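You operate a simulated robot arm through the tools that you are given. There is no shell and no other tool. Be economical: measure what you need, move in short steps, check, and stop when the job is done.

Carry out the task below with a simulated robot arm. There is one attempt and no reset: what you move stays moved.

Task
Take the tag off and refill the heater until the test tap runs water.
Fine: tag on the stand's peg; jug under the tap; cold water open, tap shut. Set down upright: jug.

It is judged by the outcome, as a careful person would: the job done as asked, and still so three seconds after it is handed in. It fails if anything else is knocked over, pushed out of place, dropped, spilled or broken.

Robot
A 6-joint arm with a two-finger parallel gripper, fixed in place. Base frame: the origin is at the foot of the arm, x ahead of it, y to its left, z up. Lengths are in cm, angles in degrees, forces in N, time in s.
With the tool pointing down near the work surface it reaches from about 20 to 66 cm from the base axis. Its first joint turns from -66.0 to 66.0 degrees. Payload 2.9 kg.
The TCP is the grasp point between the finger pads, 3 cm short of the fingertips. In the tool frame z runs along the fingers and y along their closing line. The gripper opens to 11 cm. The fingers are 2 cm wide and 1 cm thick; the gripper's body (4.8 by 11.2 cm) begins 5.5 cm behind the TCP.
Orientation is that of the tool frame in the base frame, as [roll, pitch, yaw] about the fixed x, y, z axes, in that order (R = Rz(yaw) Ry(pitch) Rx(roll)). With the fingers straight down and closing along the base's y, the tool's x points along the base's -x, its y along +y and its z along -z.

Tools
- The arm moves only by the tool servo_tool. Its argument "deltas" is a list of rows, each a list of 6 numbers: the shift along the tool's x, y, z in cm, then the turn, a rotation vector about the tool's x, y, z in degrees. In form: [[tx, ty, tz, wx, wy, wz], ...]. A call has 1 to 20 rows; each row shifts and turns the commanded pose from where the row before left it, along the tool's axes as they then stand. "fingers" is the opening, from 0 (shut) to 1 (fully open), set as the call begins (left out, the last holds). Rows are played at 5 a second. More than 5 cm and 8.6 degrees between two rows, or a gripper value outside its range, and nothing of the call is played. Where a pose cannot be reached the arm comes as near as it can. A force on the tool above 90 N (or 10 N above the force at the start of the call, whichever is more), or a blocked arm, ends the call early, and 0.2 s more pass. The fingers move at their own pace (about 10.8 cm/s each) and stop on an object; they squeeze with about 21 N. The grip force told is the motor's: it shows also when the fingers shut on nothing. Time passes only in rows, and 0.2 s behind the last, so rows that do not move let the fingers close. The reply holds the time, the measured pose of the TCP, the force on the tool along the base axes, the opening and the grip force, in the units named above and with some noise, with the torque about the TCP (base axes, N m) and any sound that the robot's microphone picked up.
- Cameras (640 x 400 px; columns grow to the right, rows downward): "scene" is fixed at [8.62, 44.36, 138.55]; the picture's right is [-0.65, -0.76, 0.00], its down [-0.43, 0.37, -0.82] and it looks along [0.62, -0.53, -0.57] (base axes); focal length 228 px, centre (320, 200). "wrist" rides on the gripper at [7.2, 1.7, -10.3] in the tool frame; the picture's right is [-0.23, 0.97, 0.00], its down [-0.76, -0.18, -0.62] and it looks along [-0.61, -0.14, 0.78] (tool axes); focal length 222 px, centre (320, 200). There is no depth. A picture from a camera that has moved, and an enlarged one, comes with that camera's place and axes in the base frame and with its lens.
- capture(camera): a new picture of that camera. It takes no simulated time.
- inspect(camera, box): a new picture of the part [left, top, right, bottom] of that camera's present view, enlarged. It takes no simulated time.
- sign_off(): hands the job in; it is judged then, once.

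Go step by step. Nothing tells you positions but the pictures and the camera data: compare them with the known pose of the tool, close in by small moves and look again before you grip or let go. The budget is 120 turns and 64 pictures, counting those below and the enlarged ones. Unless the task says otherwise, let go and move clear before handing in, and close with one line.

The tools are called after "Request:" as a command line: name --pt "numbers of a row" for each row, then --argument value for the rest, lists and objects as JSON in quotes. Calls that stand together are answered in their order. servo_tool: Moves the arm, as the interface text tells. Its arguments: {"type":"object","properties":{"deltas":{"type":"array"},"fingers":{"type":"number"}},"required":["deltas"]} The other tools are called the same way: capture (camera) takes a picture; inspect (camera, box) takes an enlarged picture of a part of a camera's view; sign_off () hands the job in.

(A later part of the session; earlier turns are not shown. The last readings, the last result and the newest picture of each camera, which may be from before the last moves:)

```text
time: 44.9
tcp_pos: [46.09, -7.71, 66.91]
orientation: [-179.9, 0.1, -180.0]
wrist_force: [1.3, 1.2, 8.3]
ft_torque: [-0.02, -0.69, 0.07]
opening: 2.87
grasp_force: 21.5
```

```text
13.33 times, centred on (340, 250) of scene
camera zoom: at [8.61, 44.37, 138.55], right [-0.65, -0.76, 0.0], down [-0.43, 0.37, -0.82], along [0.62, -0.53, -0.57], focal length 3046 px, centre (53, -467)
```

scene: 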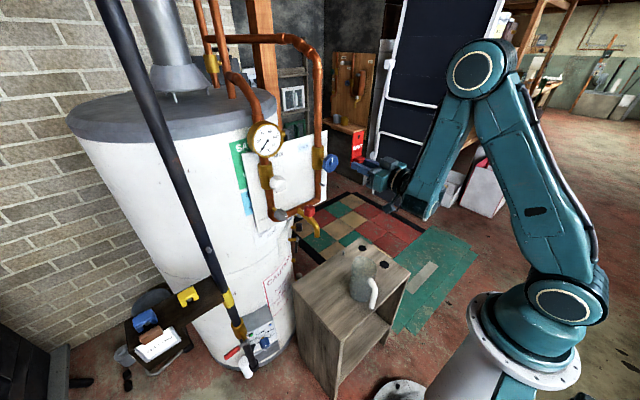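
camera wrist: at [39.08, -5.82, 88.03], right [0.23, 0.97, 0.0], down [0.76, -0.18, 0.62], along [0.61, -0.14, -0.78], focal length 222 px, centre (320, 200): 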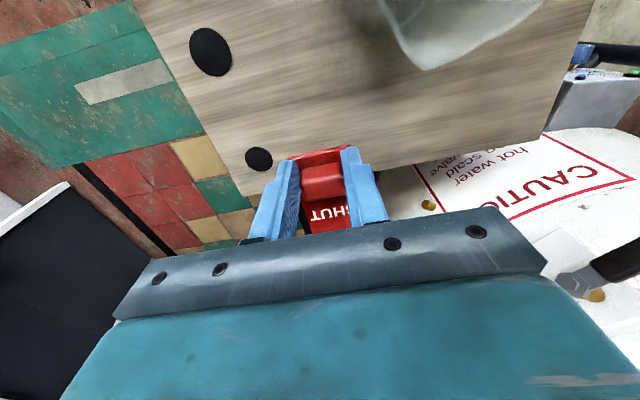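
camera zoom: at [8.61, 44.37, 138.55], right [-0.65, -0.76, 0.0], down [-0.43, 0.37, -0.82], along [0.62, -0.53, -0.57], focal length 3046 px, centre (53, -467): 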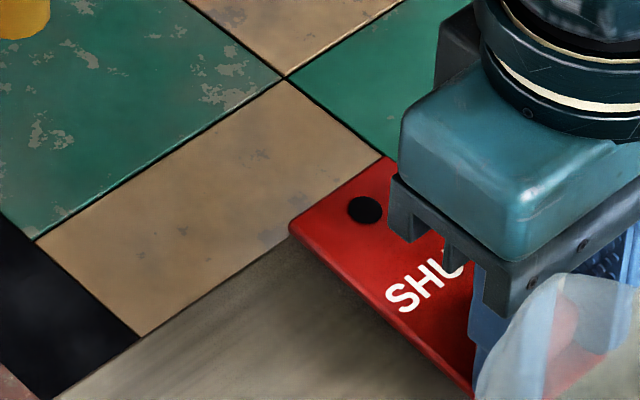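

The tag's hole end is being held up by the peg, so it isn't on yet. I'm lifting 4 cm to see peg and hole together and measure accurately.

Request:
servo_tool --pt "0 0 -1 0 0 0" --pt "0 0 -1.5 0 0 0" --pt "0 0 -2 0 0 0" --pt "0 0 0 0 0 0"

Request:
inspect --camera "scene" --box '[325, 230, 355, 260]'

Request:
inspect --camera "wrist" --box '[240, 120, 400, 240]'

```text
time: 45.9
tcp_pos: [45.79, -7.63, 71.55]
orientation: [-180.0, 0.0, 180.0]
wrist_force: [0.2, 0.1, 0.7]
ft_torque: [-0.03, -0.01, -0.02]
opening: 2.89
grasp_force: 20.5
```

```text
13.33 times, centred on (340, 245) of scene
camera zoom: at [8.62, 44.36, 138.55], right [-0.65, -0.76, 0.0], down [-0.43, 0.37, -0.82], along [0.62, -0.53, -0.57], focal length 3046 px, centre (53, -400)
```

zoom: 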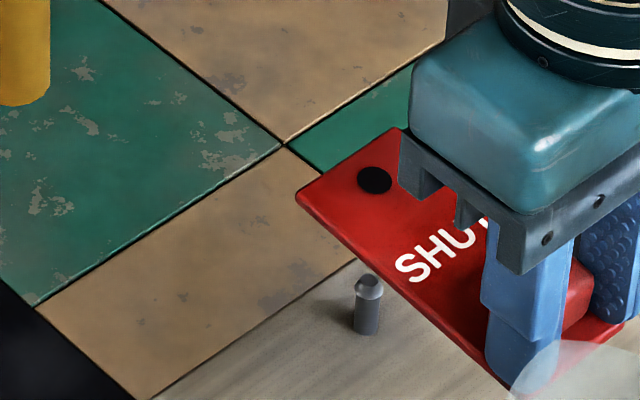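

```text
3.33 times, centred on (320, 180) of wrist
camera zoom: at [38.58, -5.73, 81.73], right [0.23, 0.97, 0.0], down [0.76, -0.18, 0.62], along [0.61, -0.14, -0.78], focal length 740 px, centre (320, 267)
```

zoom: 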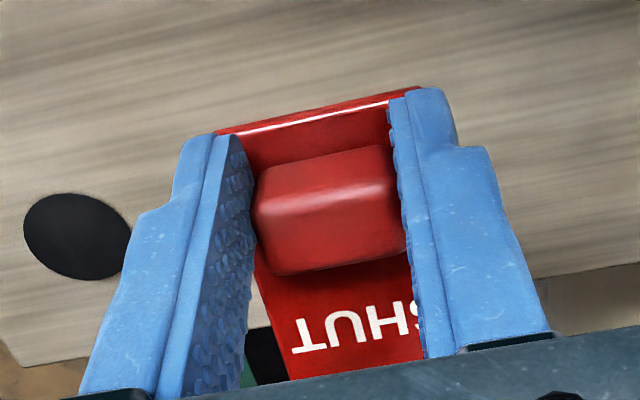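

Now both are visible: the peg has a conical tip. Projecting down, the hole needs ~0.3 back and 0.2 left. Applying and descending gently.

Request:
servo_tool --pt "0.3 0.2 1.5 0 0 0" --pt "0 0 1.5 0 0 0" --pt "0 0 0.5 0 0 0" --pt "0 0 0.4 0 0 0" --pt "0 0 0 0 0 0"

Request:
inspect --camera "scene" --box '[325, 230, 355, 260]'

```text
time: 47.1
tcp_pos: [45.73, -7.56, 67.46]
orientation: [179.9, 0.1, 180.0]
wrist_force: [0.3, 0.0, -0.1]
ft_torque: [0.02, 0.02, 0.0]
opening: 2.91
grasp_force: 20.6
```

```text
13.33 times, centred on (340, 245) of scene
camera zoom: at [8.62, 44.36, 138.55], right [-0.65, -0.76, 0.0], down [-0.43, 0.37, -0.82], along [0.62, -0.53, -0.57], focal length 3046 px, centre (53, -400)
```

zoom: 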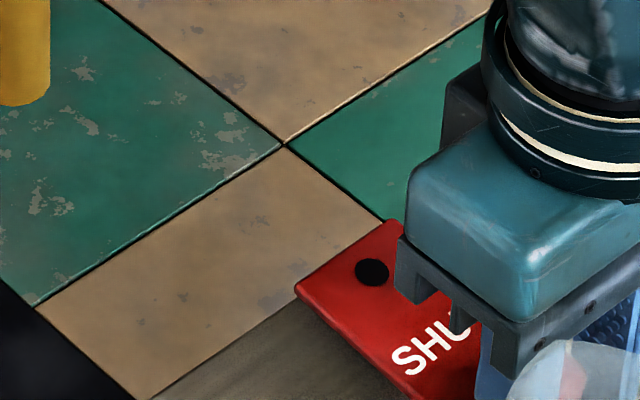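

No contact yet although it's lower than the earlier contact height, so it looks well aligned. Lowering further.

Request:
servo_tool --pt "0 0 0.2 0 0 0" --pt "0 0 0.2 0 0 0" --pt "0 0 0 0 0 0"

Request:
inspect --camera "scene" --box '[325, 230, 355, 260]'

```text
time: 47.9
tcp_pos: [45.76, -7.53, 67.12]
orientation: [-180.0, 0.0, 180.0]
wrist_force: [0.5, -1.2, -0.4]
ft_torque: [0.01, 0.03, 0.03]
opening: 2.89
grasp_force: 21.3
```

```text
13.33 times, centred on (340, 245) of scene
camera zoom: at [8.62, 44.36, 138.55], right [-0.65, -0.76, 0.0], down [-0.43, 0.37, -0.82], along [0.62, -0.53, -0.57], focal length 3046 px, centre (53, -400)
```

zoom: 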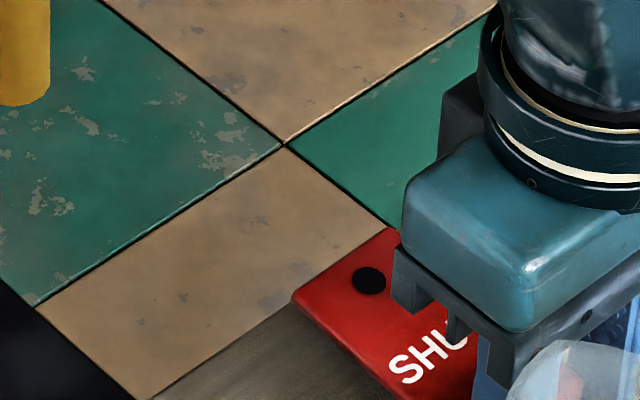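

Still force-free at 67.1, so it's going down around the peg. Continuing.

Request:
servo_tool --pt "0 0 0.3 0 0 0" --pt "0 0 0.3 0 0 0" --pt "0 0 0 0 0 0"

Request:
inspect --camera "scene" --box '[325, 230, 355, 260]'

```text
time: 48.7
tcp_pos: [45.69, -7.35, 66.66]
orientation: [-179.9, 0.1, 179.9]
wrist_force: [-2.9, -0.4, 8.7]
ft_torque: [-0.07, -0.62, -0.13]
opening: 2.88
grasp_force: 21.3
```

```text
13.33 times, centred on (340, 245) of scene
camera zoom: at [8.6, 44.36, 138.56], right [-0.65, -0.76, 0.0], down [-0.43, 0.37, -0.82], along [0.62, -0.53, -0.57], focal length 3046 px, centre (53, -400)
```

zoom: 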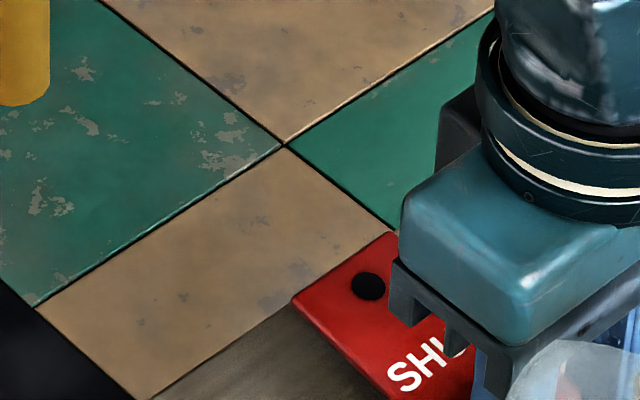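

The contact torque puts the peg ~0.5 cm ahead and ~0.6 cm right of the hole, which fits the viewing line too. I'm lifting 1 cm, shifting, and lowering.

Request:
servo_tool --pt "0 0 -1.2 0 0 0" --pt "-0.3 -0.31 0 0 0 0" --pt "-0.3 -0.31 0 0 0 0" --pt "0 0 0.5 0 0 0" --pt "0 0 0.5 0 0 0" --pt "0 0 0 0 0 0"

Request:
inspect --camera "scene" --box '[325, 230, 355, 260]'

```text
time: 50.1
tcp_pos: [46.2, -7.99, 66.76]
orientation: [-180.0, -0.1, 180.0]
wrist_force: [-9.7, 2.1, 8.0]
ft_torque: [0.06, -0.36, 0.09]
opening: 2.92
grasp_force: 20.5
```

```text
13.33 times, centred on (340, 245) of scene
camera zoom: at [8.6, 44.37, 138.55], right [-0.65, -0.76, 0.0], down [-0.43, 0.37, -0.82], along [0.62, -0.53, -0.57], focal length 3046 px, centre (53, -400)
```

zoom: 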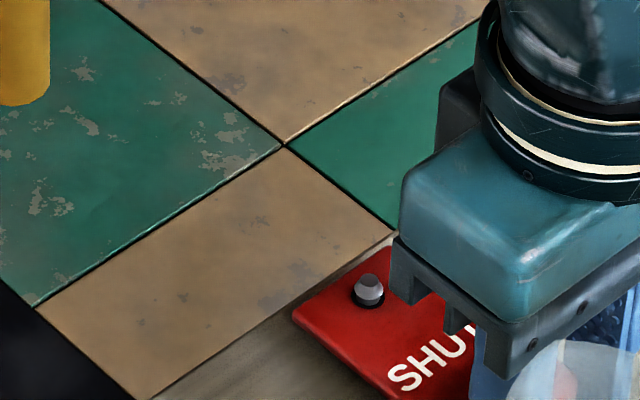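

The peg tip now pokes through the hole. I'm relieving the side force (−x ~0.15) and lowering to the stand.

Request:
servo_tool --pt "0.15 0.04 0 0 0 0" --pt "0 0 0.3 0 0 0" --pt "0 0 0.3 0 0 0" --pt "0 0 0 0 0 0"

```text
time: 51.1
tcp_pos: [46.18, -8.04, 66.27]
orientation: [-179.9, 0.2, -180.0]
wrist_force: [-0.1, 3.9, -1.0]
ft_torque: [0.1, 0.16, 0.09]
opening: 2.89
grasp_force: 21.3
```

Request:
servo_tool --pt "0 0.08 0.3 0 0 0" --pt "0 0 0.3 0 0 0" --pt "0 0 0.2 0 0 0" --pt "0 0 0 0 0 0"

Request:
inspect --camera "scene" --box '[320, 230, 370, 270]'

```text
time: 52.1
tcp_pos: [46.28, -8.02, 65.49]
orientation: [-179.9, 0.2, -179.9]
wrist_force: [-7.7, 3.1, 45.0]
ft_torque: [0.12, -0.44, 0.09]
opening: 2.89
grasp_force: 20.8
```

```text
10.00 times, centred on (345, 250) of scene
camera zoom: at [8.54, 44.38, 138.55], right [-0.65, -0.76, 0.0], down [-0.43, 0.37, -0.82], along [0.62, -0.53, -0.57], focal length 2284 px, centre (70, -300)
```

zoom: 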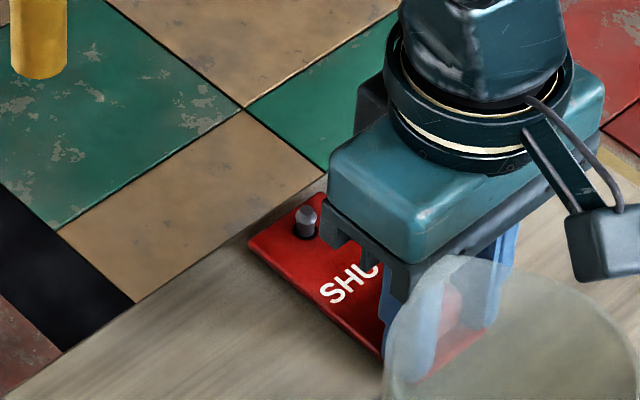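

The tag is seated on the stand around the peg. I'm easing off, opening slightly and lifting clear.

Request:
servo_tool --pt "0 0 -0.2 0 0 0" --pt "0 0 0 0 0 0"

Request:
servo_tool --pt "0 0 0 0 0 0" --pt "0 0 0 0 0 0" --pt "0 0 -1 0 0 0" --pt "0 0 -2 0 0 0" --pt "0 0 -4 0 0 0" --pt "0 0 -4 0 0 0" --pt "0 0 -4 0 0 0" --pt "0 0 0 0 0 0" --fingers 0.45

Request:
inspect --camera "scene" --box '[280, 200, 430, 330]'

Request:
capture --camera "wrist"

```text
time: 52.7
tcp_pos: [46.18, -7.99, 65.48]
orientation: [-179.9, 0.1, 180.0]
wrist_force: [-0.1, 2.3, 27.9]
ft_torque: [0.09, 0.21, -0.02]
opening: 2.9
grasp_force: 21.1
```

```text
time: 54.5
tcp_pos: [46.11, -7.7, 80.75]
orientation: [-179.9, 0.1, -180.0]
wrist_force: [0.0, 0.2, -0.3]
ft_torque: [0.0, -0.03, -0.02]
opening: 4.94
grasp_force: 0.0
```

```text
3.08 times, centred on (355, 265) of scene
camera zoom: at [8.62, 44.36, 138.55], right [-0.65, -0.76, 0.0], down [-0.43, 0.37, -0.82], along [0.62, -0.53, -0.57], focal length 703 px, centre (212, 0)
```

zoom: 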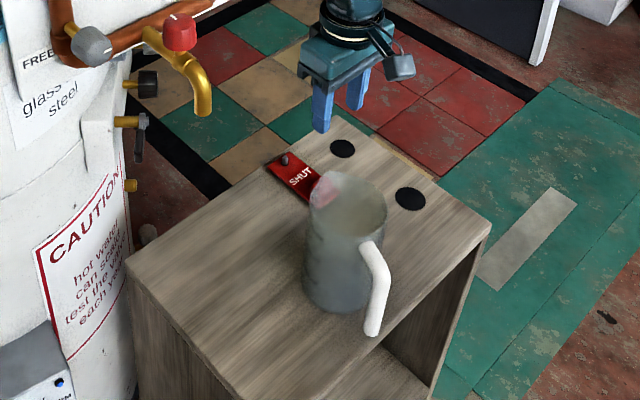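

```text
18 pictures are left
camera wrist: at [38.74, -5.9, 90.88], right [0.23, 0.97, 0.0], down [0.76, -0.18, 0.62], along [0.61, -0.14, -0.78], focal length 222 px, centre (320, 200)
```

wrist: 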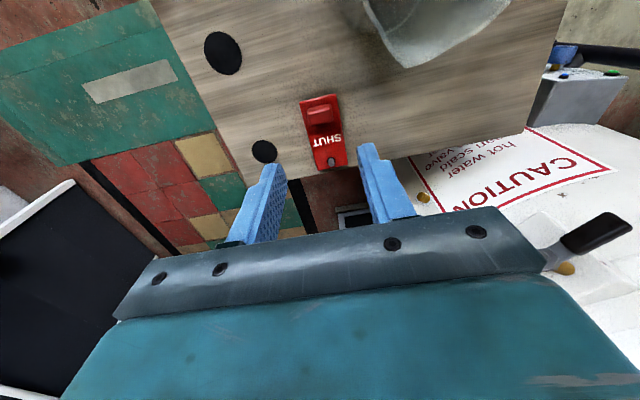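

The tag lies on the stand's peg. Next is the jug: its centre is ≈(37, 0.3) with the rim at z≈75.6. I'm moving above it with the gripper fully open.

Request:
servo_tool --pt "0 0 -4 0 0 0" --pt "0 0 -4 0 0 0" --pt "2.3 2 0 0 0 0" --pt "2.3 2 0 0 0 0" --pt "2.3 2 0 0 0 0" --pt "2.2 2 0 0 0 0" --pt "0 0 0 0 0 0" --fingers 1

Request:
capture --camera "wrist"

```text
time: 56.1
tcp_pos: [36.91, -0.06, 88.65]
orientation: [180.0, 0.1, 179.9]
wrist_force: [0.3, 0.2, 0.5]
ft_torque: [0.01, -0.02, 0.02]
opening: 11.0
grasp_force: 0.1
```

```text
17 pictures are left
camera wrist: at [29.53, 1.78, 98.95], right [0.23, 0.97, 0.0], down [0.76, -0.18, 0.62], along [0.61, -0.14, -0.78], focal length 222 px, centre (320, 200)
```

wrist: 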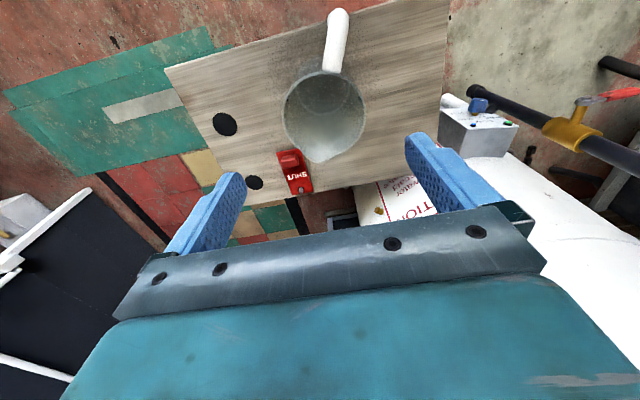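

Rim centre is ≈(36.6, 0.5), diameter ≈8.3, so the open fingers clear it. I'm descending around the jug's upper body.

Request:
servo_tool --pt "0.2 0.45 3 0 0 0" --pt "0 0 3 0 0 0" --pt "0 0 3 0 0 0" --pt "0 0 2 0 0 0" --pt "0 0 1 0 0 0" --pt "0 0 0 0 0 0"

Request:
inspect --camera "wrist" --box '[140, 0, 500, 240]'

```text
time: 57.5
tcp_pos: [36.75, 0.44, 76.6]
orientation: [179.9, 0.1, 179.9]
wrist_force: [-0.4, 0.1, 0.2]
ft_torque: [-0.01, -0.03, 0.0]
opening: 10.98
grasp_force: 0.0
```

```text
1.67 times, centred on (320, 120) of wrist
camera zoom: at [29.48, 2.35, 86.8], right [0.23, 0.97, 0.0], down [0.76, -0.18, 0.62], along [0.61, -0.14, -0.78], focal length 370 px, centre (320, 333)
```

zoom: 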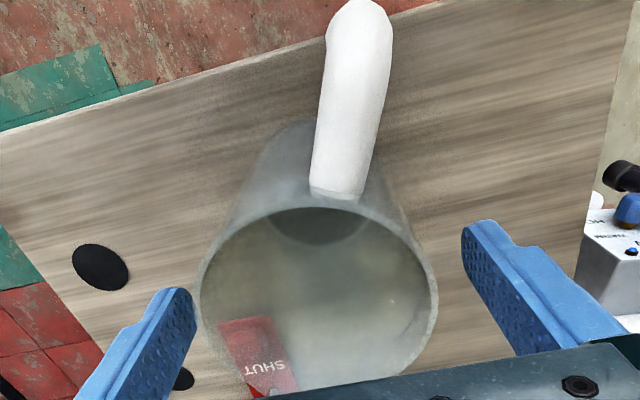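

Jug is between the fingers, slightly nearer the right-hand one; shifting −0.3 in y and descending to grip height.

Request:
servo_tool --pt "0 -0.3 0 0 0 0" --pt "0 0 1.5 0 0 0" --pt "0 0 1.5 0 0 0" --pt "0 0 1.3 0 0 0" --pt "0 0 0 0 0 0"

```text
time: 58.7
tcp_pos: [36.72, 0.1, 72.41]
orientation: [-179.9, 0.0, 179.9]
wrist_force: [-0.2, 0.3, 1.4]
ft_torque: [-0.01, 0.02, -0.04]
opening: 10.98
grasp_force: 0.1
```

Request:
servo_tool --pt "0 0 0 0 0 0" --pt "0 0 0 0 0 0" --pt "0 0 0 0 0 0" --fingers 0.5

```text
time: 59.5
tcp_pos: [36.78, 0.26, 72.28]
orientation: [-179.9, 0.1, 179.9]
wrist_force: [0.7, -0.4, 0.0]
ft_torque: [0.01, -0.02, 0.02]
opening: 8.41
grasp_force: 21.0
```

Gripped at 8.41 cm. The hand can't fit right beneath the tap, so I'll set the jug down short of it at ≈(41.5, 11) and later slide it in by the handle. Lifting slightly and moving over.

Request:
servo_tool --pt "0 0 -0.7 0 0 0" --pt "0 0 -0.8 0 0 0" --pt "-0.8 2 0 0 0 0" --pt "-0.8 2 0 0 0 0" --pt "-0.8 2 0 0 0 0" --pt "-0.8 2 0 0 0 0" --pt "-0.8 1.8 0 0 0 0" --pt "-0.5 1 0 0 0 0" --pt "0 0 0 0 0 0"

Request:
capture --camera "scene"

```text
time: 61.5
tcp_pos: [41.42, 10.81, 73.89]
orientation: [-180.0, 0.1, 180.0]
wrist_force: [-0.5, 0.6, -1.4]
ft_torque: [-0.01, -0.01, -0.02]
opening: 8.43
grasp_force: 20.6
```

```text
15 pictures are left
```

scene: 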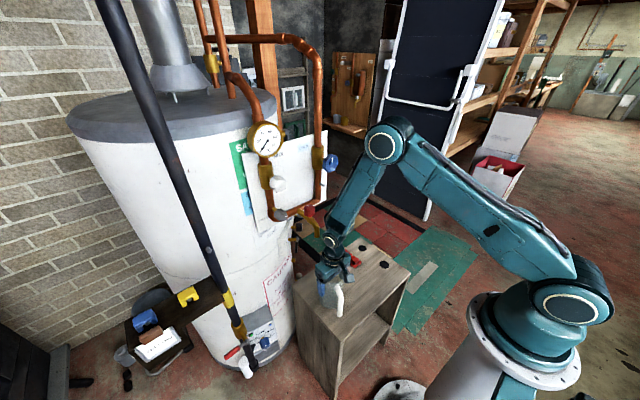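

Jug is held near the tap. Lowering it back onto the stand.

Request:
servo_tool --pt "0 0 0.7 0 0 0" --pt "0 0 0.7 0 0 0" --pt "0 0 0.1 0 0 0" --pt "0 0 0 0 0 0"

```text
time: 62.5
tcp_pos: [41.42, 10.91, 72.43]
orientation: [-180.0, 0.0, 180.0]
wrist_force: [-2.3, -1.6, 13.0]
ft_torque: [-0.03, 0.3, 0.03]
opening: 8.43
grasp_force: 21.3
```

On the stand. Releasing, rising, and backing off over the handle.

Request:
servo_tool --pt "0 0 0 0 0 0" --pt "0 0 0 0 0 0" --pt "0 0 -3 0 0 0" --pt "0 0 -4 0 0 0" --pt "2 0 -3 0 0 0" --pt "3 0.6 0 0 0 0" --pt "3 0.6 0 0 0 0" --pt "0 0 0 0 0 0" --fingers 1

Request:
capture --camera "wrist"

Request:
inspect --camera "scene" --box '[270, 190, 390, 330]'

```text
time: 64.3
tcp_pos: [33.34, 12.28, 82.05]
orientation: [-180.0, 0.1, -180.0]
wrist_force: [-0.1, 0.3, 0.6]
ft_torque: [-0.02, -0.02, -0.03]
opening: 10.98
grasp_force: 0.2
```

```text
14 pictures are left
camera wrist: at [26.07, 14.01, 92.33], right [0.23, 0.97, 0.0], down [0.76, -0.18, 0.62], along [0.61, -0.14, -0.78], focal length 222 px, centre (320, 200)
```

wrist: 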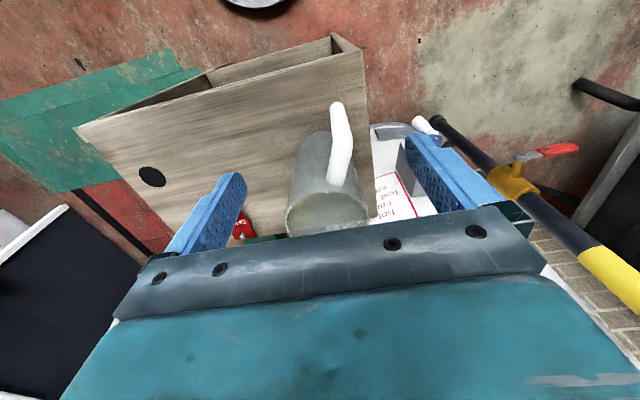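

```text
2.86 times, centred on (330, 260) of scene
camera zoom: at [8.62, 44.36, 138.55], right [-0.65, -0.76, 0.0], down [-0.43, 0.37, -0.82], along [0.62, -0.53, -0.57], focal length 653 px, centre (291, 29)
```

zoom: 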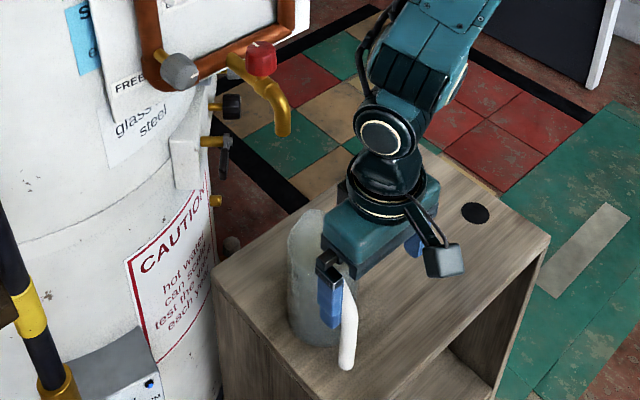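

Handle bottom ≈(34.3, 14.1, 65), its middle ≈(35.7, 14.2, 69.5); jug centre ≈(41.4, 10.9). I'll yaw the tool −25° to match the handle and come down to just above it.

Request:
servo_tool --pt "0 0 0 0 0 8.4" --pt "0 0 0 0 0 8.4" --pt "0 0 0 0 0 8.2" --pt "-0.62 1.35 0 0 0 0" --pt "-0.62 1.35 0 0 0 0" --pt "0 0 2 0 0 0" --pt "0 0 2 0 0 0" --pt "0 0 0 0 0 0" --fingers 0.45

Request:
capture --camera "wrist"

```text
time: 66.1
tcp_pos: [35.77, 14.11, 78.06]
orientation: [180.0, 0.0, 154.9]
wrist_force: [0.1, -0.3, 0.1]
ft_torque: [0.04, 0.01, -0.01]
opening: 4.93
grasp_force: 0.0
```

```text
12 pictures are left
camera wrist: at [29.85, 18.96, 88.2], right [0.62, 0.79, 0.0], down [0.61, -0.48, 0.62], along [0.49, -0.39, -0.78], focal length 222 px, centre (320, 200)
```

wrist: 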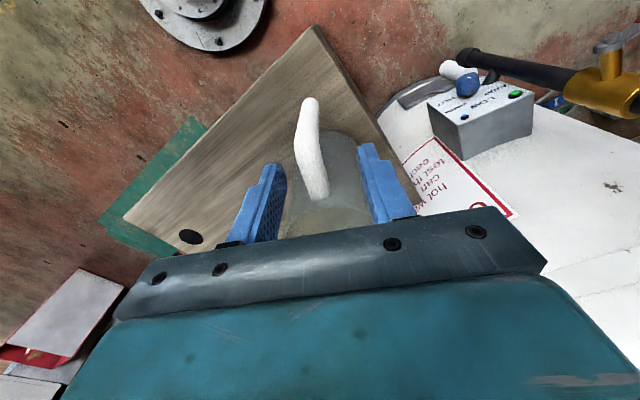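

The handle's vertical bar is actually at ≈(34, 14.2), from z 65 up to its elbow at ≈76. I'm shifting back to it and lowering to z≈72.

Request:
servo_tool --pt "0 -0.65 0 0 0 0" --pt "0.85 0 0 0 0 0" --pt "0.85 0 0 0 0 0" --pt "0 0 2 0 0 0" --pt "0 0 2 0 0 0" --pt "0 0 1.8 0 0 0" --pt "0 0 0 0 0 0"

Request:
inspect --camera "wrist" --box '[200, 80, 440, 240]'

```text
time: 67.7
tcp_pos: [33.93, 14.1, 72.5]
orientation: [-180.0, 0.2, 155.0]
wrist_force: [-0.1, 0.6, 0.7]
ft_torque: [0.01, 0.02, -0.01]
opening: 4.95
grasp_force: 0.1
```

```text
2.50 times, centred on (320, 160) of wrist
camera zoom: at [27.96, 18.95, 82.69], right [0.62, 0.79, 0.0], down [0.61, -0.48, 0.62], along [0.49, -0.39, -0.78], focal length 555 px, centre (320, 300)
```

zoom: 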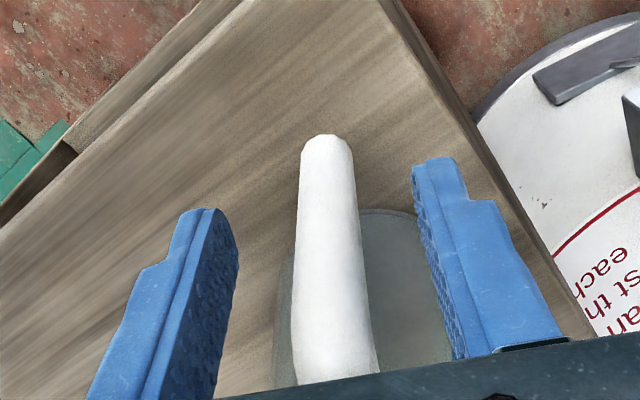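

The handle sits between the fingers. Closing on it.

Request:
servo_tool --pt "0 0 0 0 0 0" --pt "0 0 0 0 0 0" --pt "0 0 0 0 0 0" --fingers 0.05

```text
time: 68.5
tcp_pos: [33.84, 14.16, 72.43]
orientation: [-180.0, 0.0, 155.0]
wrist_force: [0.3, 0.2, -0.6]
ft_torque: [0.03, 0.1, -0.01]
opening: 1.75
grasp_force: 21.4
```

Handle gripped (1.75 cm). Sliding the jug ~6.5 cm forward toward under the spout.

Request:
servo_tool --pt "-0.5 0.25 0 0 0 0" --pt "-0.8 0.42 0 0 0 0" --pt "-0.9 0.47 0 0 0 0" --pt "-0.9 0.47 0 0 0 0" --pt "-0.9 0.47 0 0 0 0" --pt "-0.9 0.47 0 0 0 0" --pt "-0.86 0.47 0 0 0 0" --pt "0 0 0 0 0 0"

Request:
inspect --camera "scene" --box '[260, 170, 400, 310]'

```text
time: 70.3
tcp_pos: [40.3, 14.36, 72.57]
orientation: [179.9, 0.0, 154.9]
wrist_force: [0.0, -0.1, 0.3]
ft_torque: [0.02, 0.13, -0.01]
opening: 1.72
grasp_force: 21.3
```

```text
2.86 times, centred on (330, 240) of scene
camera zoom: at [8.62, 44.36, 138.55], right [-0.65, -0.76, 0.0], down [-0.43, 0.37, -0.82], along [0.62, -0.53, -0.57], focal length 653 px, centre (291, 86)
```

zoom: 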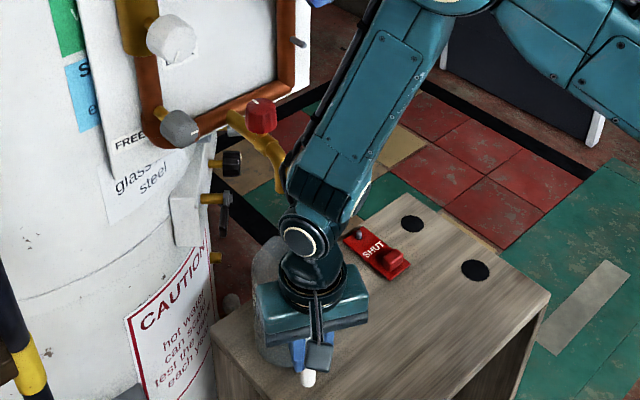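

No contact forces. Releasing the handle and backing away, then checking alignment under the spout.

Request:
servo_tool --pt "0 0 0 0 0 0" --pt "0 0 0 0 0 0" --pt "1 0 0 0 0 0" --pt "3 0 0 0 0 0" --pt "4 -1 -1 0 0 0" --pt "0 0 -4 0 0 0" --pt "0 0 -4 0 0 0" --pt "0 -3 -4 0 0 0" --pt "0 -3 0 0 0 0" --pt "0 0 0 0 0 0" --fingers 0.45

Request:
inspect --camera "scene" --box '[260, 170, 400, 310]'

```text
time: 72.5
tcp_pos: [30.05, 11.59, 85.6]
orientation: [-179.9, -0.1, 155.0]
wrist_force: [0.4, 0.7, 0.1]
ft_torque: [-0.02, 0.03, -0.03]
opening: 4.95
grasp_force: 0.0
```

```text
2.86 times, centred on (330, 240) of scene
camera zoom: at [8.62, 44.36, 138.55], right [-0.65, -0.76, 0.0], down [-0.43, 0.37, -0.82], along [0.62, -0.53, -0.57], focal length 653 px, centre (291, 86)
```

zoom: 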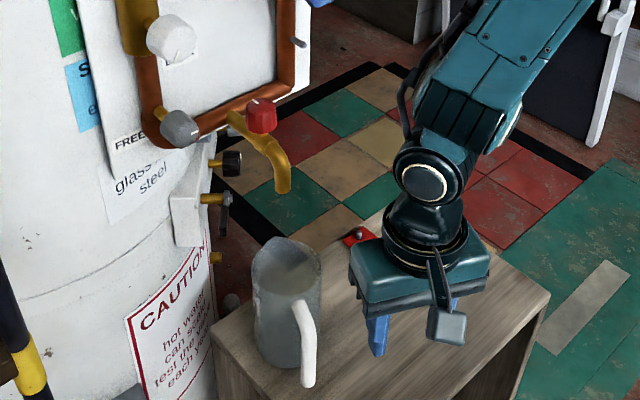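

The jug's rim centre (≈48.5, 11) is right under the spout (≈48.4, 11.3). Now the knobs: a close look at the blue and red ones.

Request:
inspect --camera "scene" --box '[297, 145, 345, 215]'

```text
5.71 times, centred on (321, 180) of scene
camera zoom: at [8.62, 44.36, 138.55], right [-0.65, -0.76, 0.0], down [-0.43, 0.37, -0.82], along [0.62, -0.53, -0.57], focal length 1305 px, centre (314, 314)
```

zoom: 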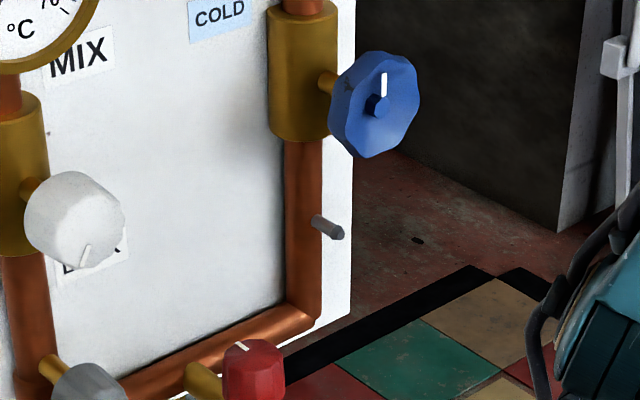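

Blue knob: axis toward the robot, centre ≈(53, 2.1, 109), ~5.5 cm across, mark at 12 o'clock. I'll go via the pose where tilting worked (44.7, −6, 102).

Request:
servo_tool --pt "-2.59 -1.2 -2.03 0 0 0" --pt "-2.59 -1.2 -2.03 0 0 0" --pt "-2.59 -1.2 -2.03 0 0 0" --pt "-2.59 -1.2 -2.03 0 0 0" --pt "-2.59 -1.2 -2.03 0 0 0" --pt "-2.59 -1.2 -2.03 0 0 0" --pt "-2.59 -1.2 -2.03 0 0 0" --pt "-2.59 -1.2 -2.03 0 0 0" --pt "0 0 0 0 0 0" --fingers 0.7

Request:
servo_tool --pt "0 0 0 0 -8 0" --pt "0 0 0 0 -8 0" --pt "0 0 0 0 -8 0" --pt "0 0 0 0 -8 0" --pt "0 0 0 0 -8 0" --pt "0 0 0 0 -8 0" --pt "0 0 0 0 0 0"

```text
time: 74.5
tcp_pos: [44.47, -5.92, 101.73]
orientation: [179.9, 0.0, 155.0]
wrist_force: [0.3, -0.5, -0.7]
ft_torque: [0.02, 0.0, 0.01]
opening: 7.7
grasp_force: 0.1
```

```text
time: 76.1
tcp_pos: [44.82, -5.74, 101.77]
orientation: [-179.9, 48.1, 155.0]
wrist_force: [0.2, -0.1, 0.3]
ft_torque: [0.01, -0.03, -0.01]
opening: 7.67
grasp_force: 0.1
```

Request:
servo_tool --pt "0 0 0 0 -8.4 0" --pt "0 0 0 0 -8.4 0" --pt "0 0 0 0 -8.4 0" --pt "0 0 0 0 -8.4 0" --pt "0 0 0 0 -8.3 0" --pt "0 0 0 0 0 0"

```text
time: 77.5
tcp_pos: [49.32, -5.85, 106.16]
orientation: [-177.1, 89.0, 157.9]
wrist_force: [0.5, 0.2, 1.3]
ft_torque: [-0.01, 0.03, 0.0]
opening: 7.72
grasp_force: 0.0
out of reach, approached as far as the arm can: row 4, 5
```

The arm ended horizontal, pointing 25° to the right. I'm lowering to z≈97, moving back and across to y≈2, then squaring up to the knob.

Request:
servo_tool --pt "3 0 0 0 0 0" --pt "3 0 0 0 0 0" --pt "3 0 0 0 0 0" --pt "0 2 -2.1 0 0 0" --pt "0 2 -2.1 0 0 0" --pt "0 1.85 -2.2 0 0 0" --pt "0 0 0 -8.3 0 0" --pt "0 0 0 -8.3 0 0" --pt "0 0 0 -8.3 0 0" --pt "0 0 0 0 0 0"

```text
time: 79.7
tcp_pos: [53.35, 1.93, 102.51]
orientation: [-1.0, 90.0, -1.1]
wrist_force: [0.4, -0.5, 0.8]
ft_torque: [0.01, 0.01, -0.02]
opening: 7.68
grasp_force: 0.0
out of reach, approached as far as the arm can: row 1, 2, 3, 4, 5, 6, 7
```

No contact; the hand is square and below the knob. Backing straight off before rising to knob height.

Request:
servo_tool --pt "0 0 -2 0 0 0" --pt "0 0 -2 0 0 0" --pt "0 0 -1.8 0 0 0" --pt "0 0 0 0 0 0"

```text
time: 80.7
tcp_pos: [50.88, 1.87, 105.56]
orientation: [-179.2, 89.8, -179.4]
wrist_force: [0.2, -0.5, 0.0]
ft_torque: [0.0, -0.01, 0.01]
opening: 7.71
grasp_force: 0.0
out of reach, approached as far as the arm can: row 1, 2, 3
```

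The fingers already straddle the knob's lower edge without touching. Rising to its centre height.

Request:
servo_tool --pt "-1.2 0.1 0 0 0 0" --pt "-1.2 0.1 0 0 0 0" --pt "-1.1 0 0 0 0 0" --pt "0 0 0 0 0 0"

Request:
inspect --camera "wrist" --box '[200, 60, 460, 240]'

```text
time: 81.7
tcp_pos: [50.89, 2.18, 109.13]
orientation: [35.6, 90.0, 35.4]
wrist_force: [0.6, -0.3, -0.2]
ft_torque: [0.0, -0.02, 0.02]
opening: 7.7
grasp_force: 0.0
```

```text
2.22 times, centred on (330, 150) of wrist
camera zoom: at [40.42, 4.0, 101.68], right [0.0, 0.97, 0.23], down [-0.62, -0.18, 0.76], along [0.78, -0.14, 0.61], focal length 494 px, centre (298, 311)
```

zoom: 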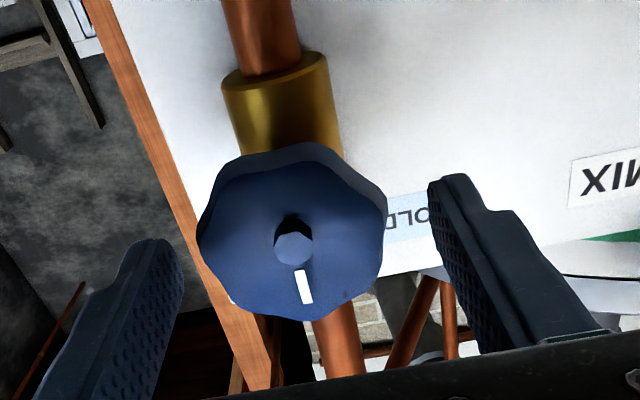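

The knob is centred between the fingers. Closing on it.

Request:
servo_tool --pt "0.2 0.1 0.2 0 0 0" --pt "0 0 0 0 0 0" --pt "0 0 0 0 0 0" --pt "0 0 0 0 0 0" --fingers 0.2

```text
time: 82.7
tcp_pos: [51.0, 2.05, 108.99]
orientation: [-50.7, 89.8, -51.1]
wrist_force: [-38.6, -24.6, 21.3]
ft_torque: [-0.07, -0.65, -0.63]
opening: 5.59
grasp_force: 45.3
```

Gripped at 5.59 but with noticeable side load; relieving it.

Request:
servo_tool --pt "-0.15 -0.2 -0.3 0 0 0" --pt "0 0 0 0 0 0"

```text
time: 83.3
tcp_pos: [50.98, 1.99, 108.87]
orientation: [26.7, 89.8, 26.6]
wrist_force: [12.0, -7.8, 12.5]
ft_torque: [-0.23, 0.07, -0.16]
opening: 5.52
grasp_force: 45.2
```

Load is small now. Turning counter-clockwise (seen from the front) by 24° to test.

Request:
servo_tool --pt "-0.05 -0.05 0.05 0 0 -8" --pt "0 0 0 0 0 -8" --pt "0 0 0 0 0 -8" --pt "0 0 0 0 0 0"

```text
time: 84.3
tcp_pos: [51.04, 1.93, 108.97]
orientation: [-90.0, 65.9, -90.0]
wrist_force: [22.0, 2.7, 6.9]
ft_torque: [-0.03, -0.45, 0.9]
opening: 5.55
grasp_force: 44.9
```

It's turning freely. Continuing to about 90°.

Request:
servo_tool --pt "0 0 0.1 0 0 -8" --pt "0 0 0 0 0 -8" --pt "0 0 0 0 0 -8" --pt "0 0 0 0 0 -8" --pt "0 0 0 0 0 -8" --pt "0 0 0 0 0 0"

Request:
inspect --camera "scene" --box '[230, 100, 380, 220]'

```text
time: 85.7
tcp_pos: [50.97, 1.92, 108.94]
orientation: [-89.8, 25.9, -90.0]
wrist_force: [3.5, -1.9, 23.1]
ft_torque: [0.02, -0.23, 0.09]
opening: 5.55
grasp_force: 44.9
```

```text
3.33 times, centred on (305, 160) of scene
camera zoom: at [8.59, 44.36, 138.56], right [-0.65, -0.76, 0.0], down [-0.43, 0.37, -0.82], along [0.62, -0.53, -0.57], focal length 762 px, centre (370, 333)
```

zoom: 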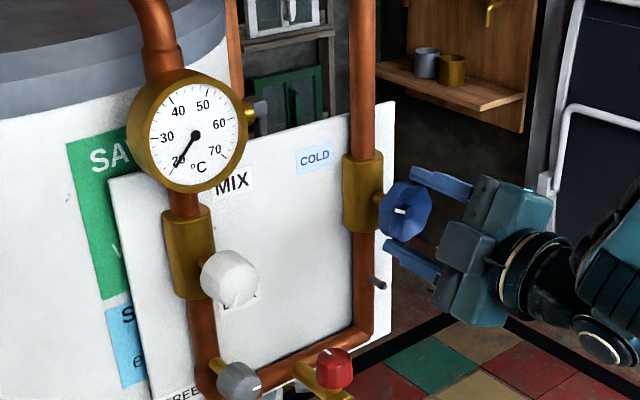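

The mark has turned with the hand (~64° CCW). Continuing, listening for flow or a stop.

Request:
servo_tool --pt "0 0 0 0 0 -8" --pt "0 0 0 0 0 -8" --pt "0 0 0 0 0 -8" --pt "0 0 0 0 0 -5" --pt "0 0 0 0 0 0"

```text
time: 86.9
tcp_pos: [51.01, 1.89, 109.05]
orientation: [-89.6, -3.0, -90.2]
wrist_force: [12.4, -3.1, 25.2]
ft_torque: [0.09, 0.02, -0.38]
opening: 5.57
grasp_force: 45.5
```

No stop yet at ~93°. Turning further to find the end or some flow sound.

Request:
servo_tool --pt "0 0 0 0 0 -8" --pt "0 0 0 0 0 -8" --pt "0 0 0 0 0 -8" --pt "0 0 0 0 0 -8" --pt "0 0 0 0 0 0"

```text
time: 88.1
tcp_pos: [50.95, 1.93, 109.1]
orientation: [-89.5, -35.1, -90.5]
wrist_force: [4.7, -9.6, 28.5]
ft_torque: [0.01, -0.6, -0.54]
opening: 5.56
grasp_force: 45.3
```

Request:
servo_tool --pt "0 0 0 0 0 -8" --pt "0 0 0 0 0 -8" --pt "0 0 0 0 0 -8" --pt "0 0 0 0 0 -8" --pt "0 0 0 0 0 -8" --pt "0 0 0 0 0 -8" --pt "0 0 0 0 0 -8" --pt "0 0 0 0 0 0"

```text
time: 89.9
tcp_pos: [51.03, 2.02, 108.91]
orientation: [66.2, -88.8, 113.8]
wrist_force: [-0.8, -3.5, 27.6]
ft_torque: [0.3, -0.73, 0.19]
opening: 5.54
grasp_force: 44.8
```

Request:
servo_tool --pt "0 0 0 0 0 -4" --pt "0 0 0 0 0 -4" --pt "0 0 0 0 0 0"

```text
time: 90.7
tcp_pos: [50.92, 2.0, 108.68]
orientation: [91.3, -81.0, 88.7]
wrist_force: [10.7, 4.7, 6.0]
ft_torque: [0.33, -0.67, 0.68]
opening: 5.5
grasp_force: 44.3
```

Request:
inspect --camera "scene" --box '[230, 110, 380, 220]'

```text
3.64 times, centred on (305, 165) of scene
camera zoom: at [8.64, 44.37, 138.55], right [-0.65, -0.76, 0.0], down [-0.43, 0.37, -0.82], along [0.62, -0.53, -0.57], focal length 831 px, centre (374, 327)
```

zoom: 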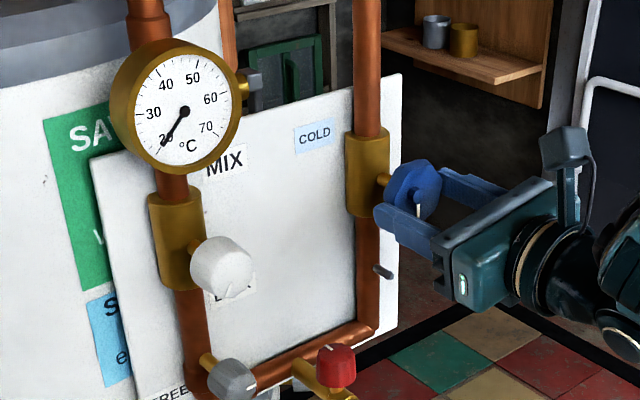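

The blue mark now points straight down: ~180° open, with resistance felt at the end. Releasing, backing off, and unrolling the hand.

Request:
servo_tool --pt "0 0 0 0 0 0" --pt "0 0 0 0 0 0" --pt "0 0 -1.2 0 0 0" --pt "0 0 -1.2 0 0 0" --pt "0 0 -1.2 0 0 0" --pt "0 0 0 0 0 0" --fingers 0.75

```text
time: 92.1
tcp_pos: [47.47, 1.97, 108.83]
orientation: [92.1, -81.1, 88.0]
wrist_force: [0.4, -0.3, 0.1]
ft_torque: [0.01, -0.02, -0.04]
opening: 8.24
grasp_force: 0.1
```

Request:
servo_tool --pt "0 0 0 0 0 8.3" --pt "0 0 0 0 0 8.3" --pt "0 0 0 0 0 8.3" --pt "0 0 0 0 0 8.3" --pt "0 0 0 0 0 8.3" --pt "0 0 0 0 0 8.3" --pt "0 0 0 0 0 8.3" --pt "0 0 0 0 0 8.3" --pt "0 0 0 0 0 8.3" --pt "0 0 0 0 0 8.3" --pt "0 0 0 0 0 8.3" --pt "0 0 0 0 0 8.3" --pt "0 0 0 0 0 8.3" --pt "0 0 0 0 0 8.3" --pt "0 0 0 0 0 8.3" --pt "0 0 0 0 0 8.3" --pt "0 0 0 0 0 8.3" --pt "0 0 0 0 0 8.3" --pt "0 0 0 0 0 8.3" --pt "0 0 0 0 0 8.3"

Request:
servo_tool --pt "0 0 0 0 0 8.3" --pt "0 0 0 0 0 8.3" --pt "0 0 0 0 0 6" --pt "0 0 0 8 0 0" --pt "0 0 0 8 0 0" --pt "0 0 0 4 0 0" --pt "0 0 0 0 8 0" --pt "0 0 0 0 8 0" --pt "0 0 0 0 0 0"

```text
time: 96.3
tcp_pos: [47.42, 1.92, 108.95]
orientation: [-90.5, 67.1, -90.6]
wrist_force: [-0.3, -0.2, -0.5]
ft_torque: [0.02, -0.02, 0.01]
opening: 8.21
grasp_force: 0.0
```

```text
time: 98.3
tcp_pos: [47.48, 2.02, 108.97]
orientation: [-178.6, 74.0, 161.1]
wrist_force: [0.2, 0.2, 0.1]
ft_torque: [0.0, 0.01, 0.01]
opening: 8.26
grasp_force: 0.1
out of reach, approached as far as the arm can: row 5
```

Tilting works here. Continuing down to vertical.

Request:
servo_tool --pt "0 0 0 0 8.2 0" --pt "0 0 0 0 8.2 0" --pt "0 0 0 0 8.2 0" --pt "0 0 0 0 8.2 0" --pt "0 0 0 0 8.2 0" --pt "0 0 0 0 8.2 0" --pt "0 0 0 0 8.2 0" --pt "0 0 0 0 8.2 0" --pt "0 0 0 0 8.2 0" --pt "0 0 0 0 0 0"

```text
time: 100.5
tcp_pos: [47.66, 1.83, 109.08]
orientation: [-179.6, 0.2, 159.9]
wrist_force: [0.4, -1.1, -0.1]
ft_torque: [0.01, -0.01, 0.02]
opening: 8.26
grasp_force: 0.0
```

Vertical again. I'll set yaw ≈145°, move over to y≈11 and then above the red tap knob at ≈(52.6, 11, 96), and look before descending.

Request:
servo_tool --pt "0 0 0 0 0 7.5" --pt "0 0 0 0 0 7.5" --pt "1.76 2.51 0 0 0 0" --pt "1.76 2.51 0 0 0 0" --pt "1.76 2.51 0 0 0 0" --pt "-1.8 1.3 1.5 0 0 0" --pt "-1.8 1.3 1.5 0 0 0" --pt "0 0 1 0 0 0" --pt "0 0 0 0 0 0" --fingers 0.55

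Request:
capture --camera "wrist"

```text
time: 102.5
tcp_pos: [52.17, 10.97, 105.11]
orientation: [-179.7, 0.4, 144.9]
wrist_force: [-0.1, 0.8, 1.0]
ft_torque: [0.02, -0.01, -0.04]
opening: 6.05
grasp_force: 0.1
```

```text
4 pictures are left
camera wrist: at [47.12, 16.8, 115.21], right [0.75, 0.67, 0.0], down [0.52, -0.58, 0.63], along [0.42, -0.47, -0.78], focal length 222 px, centre (320, 200)
```

wrist: 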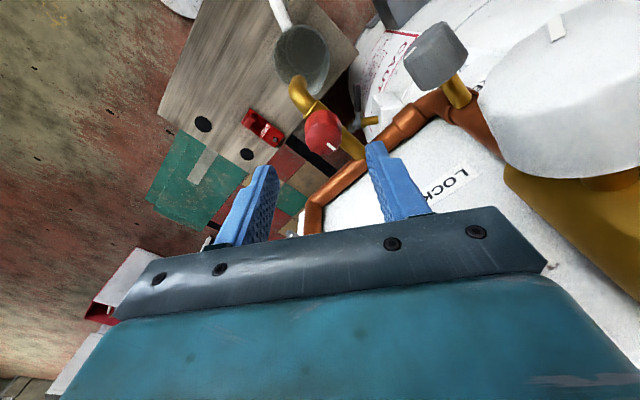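

The red knob is at ≈(52.15, 11.5). I'm shifting slightly and descending so the fingertips straddle it.

Request:
servo_tool --pt "0.29 0.41 0 0 0 0" --pt "0 0 2 0 0 0" --pt "0 0 2 0 0 0" --pt "0 0 1.7 0 0 0" --pt "0 0 1.2 0 0 0" --pt "0 0 0.4 0 0 0" --pt "0 0 0 0 0 0"

```text
time: 104.1
tcp_pos: [52.06, 11.46, 97.6]
orientation: [-179.8, 0.4, 145.0]
wrist_force: [-0.8, 0.4, -0.2]
ft_torque: [-0.01, 0.01, -0.02]
opening: 6.03
grasp_force: 0.0
```

Request:
servo_tool --pt "0 0 0 0 0 0" --pt "0 0 0 0 0 0" --pt "0 0 0 0 0 0" --fingers 0.15

```text
time: 104.9
tcp_pos: [51.96, 11.38, 97.58]
orientation: [-179.3, 0.3, 144.8]
wrist_force: [-9.5, -14.4, 0.8]
ft_torque: [0.47, 0.04, -0.1]
opening: 3.33
grasp_force: 45.3
```

The knob is gripped (3.33). Easing the side load and turning counter-clockwise (from above), listening for water.

Request:
servo_tool --pt "0 -0.15 0 0 0 0" --pt "0 0 0 0 0 -8" --pt "0 0 0 0 0 -8" --pt "0 0 0 0 0 -8" --pt "0 0 0 0 0 0"

```text
time: 106.1
tcp_pos: [52.01, 11.16, 97.59]
orientation: [-179.5, 0.1, 168.5]
wrist_force: [-5.7, -28.6, -13.6]
ft_torque: [0.48, -0.58, -0.17]
opening: 3.32
grasp_force: 44.8
```

Request:
servo_tool --pt "0 -0.12 -0.05 0 0 -8" --pt "0 0 0 0 0 -8" --pt "0 0 0 0 0 -8" --pt "0 0 0 0 0 0"

```text
time: 107.1
tcp_pos: [51.89, 10.8, 97.57]
orientation: [-179.5, -0.2, -167.7]
wrist_force: [-1.2, -35.2, -19.3]
ft_torque: [0.62, 0.38, -0.21]
opening: 3.33
grasp_force: 45.2
```

Side load shows the knob's centre is a bit further to −y; shifting to relieve it.

Request:
servo_tool --pt "0 -0.3 0.1 0 0 0" --pt "0 0 0 0 0 0"

```text
time: 107.7
tcp_pos: [51.98, 10.87, 97.62]
orientation: [-179.6, -0.1, -167.4]
wrist_force: [-3.5, -23.5, -15.6]
ft_torque: [0.35, 1.46, -0.17]
opening: 3.31
grasp_force: 45.1
```

Request:
servo_tool --pt "0 -0.45 0.3 0 0 0" --pt "0 0 0 0 0 0"

```text
time: 108.3
tcp_pos: [51.85, 10.87, 97.49]
orientation: [-179.6, 0.0, -166.7]
wrist_force: [-21.2, 3.1, 15.0]
ft_torque: [0.56, 0.8, 0.03]
opening: 3.32
grasp_force: 44.9
```

Request:
servo_tool --pt "0.3 0 -0.15 0 0 -8" --pt "0 0 0 0 0 -8" --pt "0 0 0 0 0 -8" --pt "0 0 0 0 0 -8" --pt "0 0 0 0 0 0" --pt "0 0 0 0 0 0"

```text
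time: 109.7
tcp_pos: [52.05, 10.68, 97.54]
orientation: [-179.4, 0.1, -135.2]
wrist_force: [27.1, 10.1, 1.0]
ft_torque: [0.69, 0.52, -0.05]
opening: 3.3
grasp_force: 44.7
```

The tap has turned ~80° freely. Waiting to hear whether the heater fills and the tap runs.

Request:
servo_tool --pt "-0.25 -0.15 0 0 0 0" --pt "0 0 0 0 0 0" --pt "0 0 0 0 0 0" --pt "0 0 0 0 0 0" --pt "0 0 0 0 0 0" --pt "0 0 0 0 0 0" --pt "0 0 0 0 0 0" --pt "0 0 0 0 0 0" --pt "0 0 0 0 0 0" --pt "0 0 0 0 0 0"

Request:
inspect --camera "scene" --box '[230, 130, 370, 290]'

```text
time: 111.9
tcp_pos: [52.11, 10.56, 97.55]
orientation: [-179.5, -0.2, -135.2]
wrist_force: [-7.6, -12.8, 30.7]
ft_torque: [0.1, 0.9, -0.03]
opening: 3.34
grasp_force: 45.3
```

```text
2.50 times, centred on (300, 210) of scene
camera zoom: at [8.55, 44.32, 138.57], right [-0.65, -0.76, 0.0], down [-0.43, 0.37, -0.82], along [0.62, -0.53, -0.57], focal length 571 px, centre (370, 175)
```

zoom: 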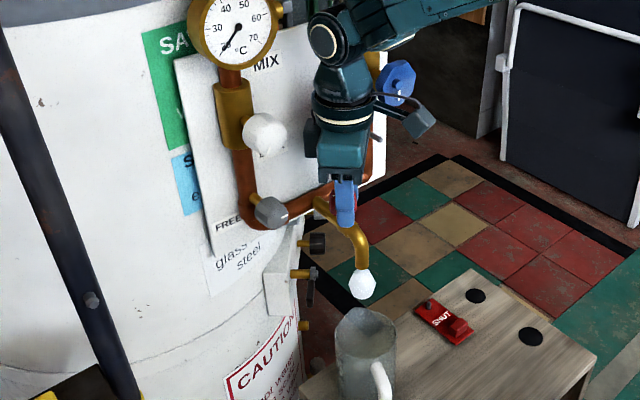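

Something white is emerging at the spout: air spitting or water just starting. Waiting 2 s and checking again.

Request:
servo_tool --pt "0 0 -0.1 0 0 0" --pt "0 0 0 0 0 0" --pt "0 0 0 0 0 0" --pt "0 0 0 0 0 0" --pt "0 0 0 0 0 0" --pt "0 0 0 0 0 0" --pt "0 0 0 0 0 0" --pt "0 0 0 0 0 0"

Request:
inspect --camera "scene" --box '[290, 180, 350, 260]'

```text
time: 113.7
tcp_pos: [51.99, 10.63, 97.56]
orientation: [-179.5, -0.3, -135.2]
wrist_force: [-11.7, -19.8, 25.1]
ft_torque: [0.46, 0.26, -0.05]
opening: 3.31
grasp_force: 44.9
```

```text
5.00 times, centred on (320, 220) of scene
camera zoom: at [8.55, 44.3, 138.58], right [-0.65, -0.76, 0.0], down [-0.43, 0.37, -0.82], along [0.62, -0.53, -0.57], focal length 1142 px, centre (320, 100)
```

zoom: 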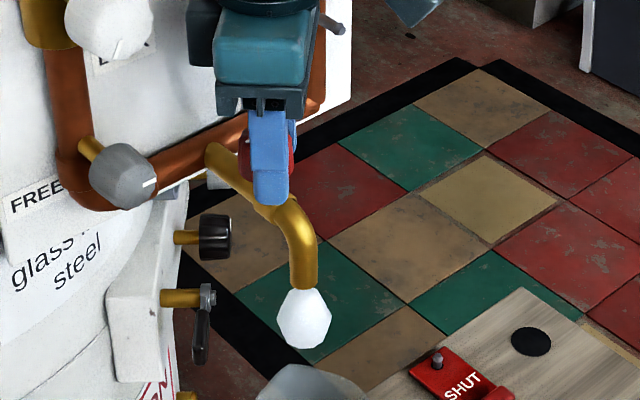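

The white blob looks like air being pushed out ahead of the water. I'll keep hold of the knob and wait in short intervals, watching for a sound.

Request:
servo_tool --pt "0 0 0 0 0 0" --pt "0 0 0 0 0 0" --pt "0 0 0 0 0 0" --pt "0 0 0 0 0 0" --pt "0 0 0 0 0 0" --pt "0 0 0 0 0 0" --pt "0 0 0 0 0 0" --pt "0 0 0 0 0 0" --pt "0 0 0 0 0 0"

```text
time: 115.7
tcp_pos: [52.08, 10.53, 97.59]
orientation: [-179.5, -0.3, -135.2]
wrist_force: [-9.8, -21.6, 24.4]
ft_torque: [0.32, 0.46, -0.03]
opening: 3.33
grasp_force: 45.0
```

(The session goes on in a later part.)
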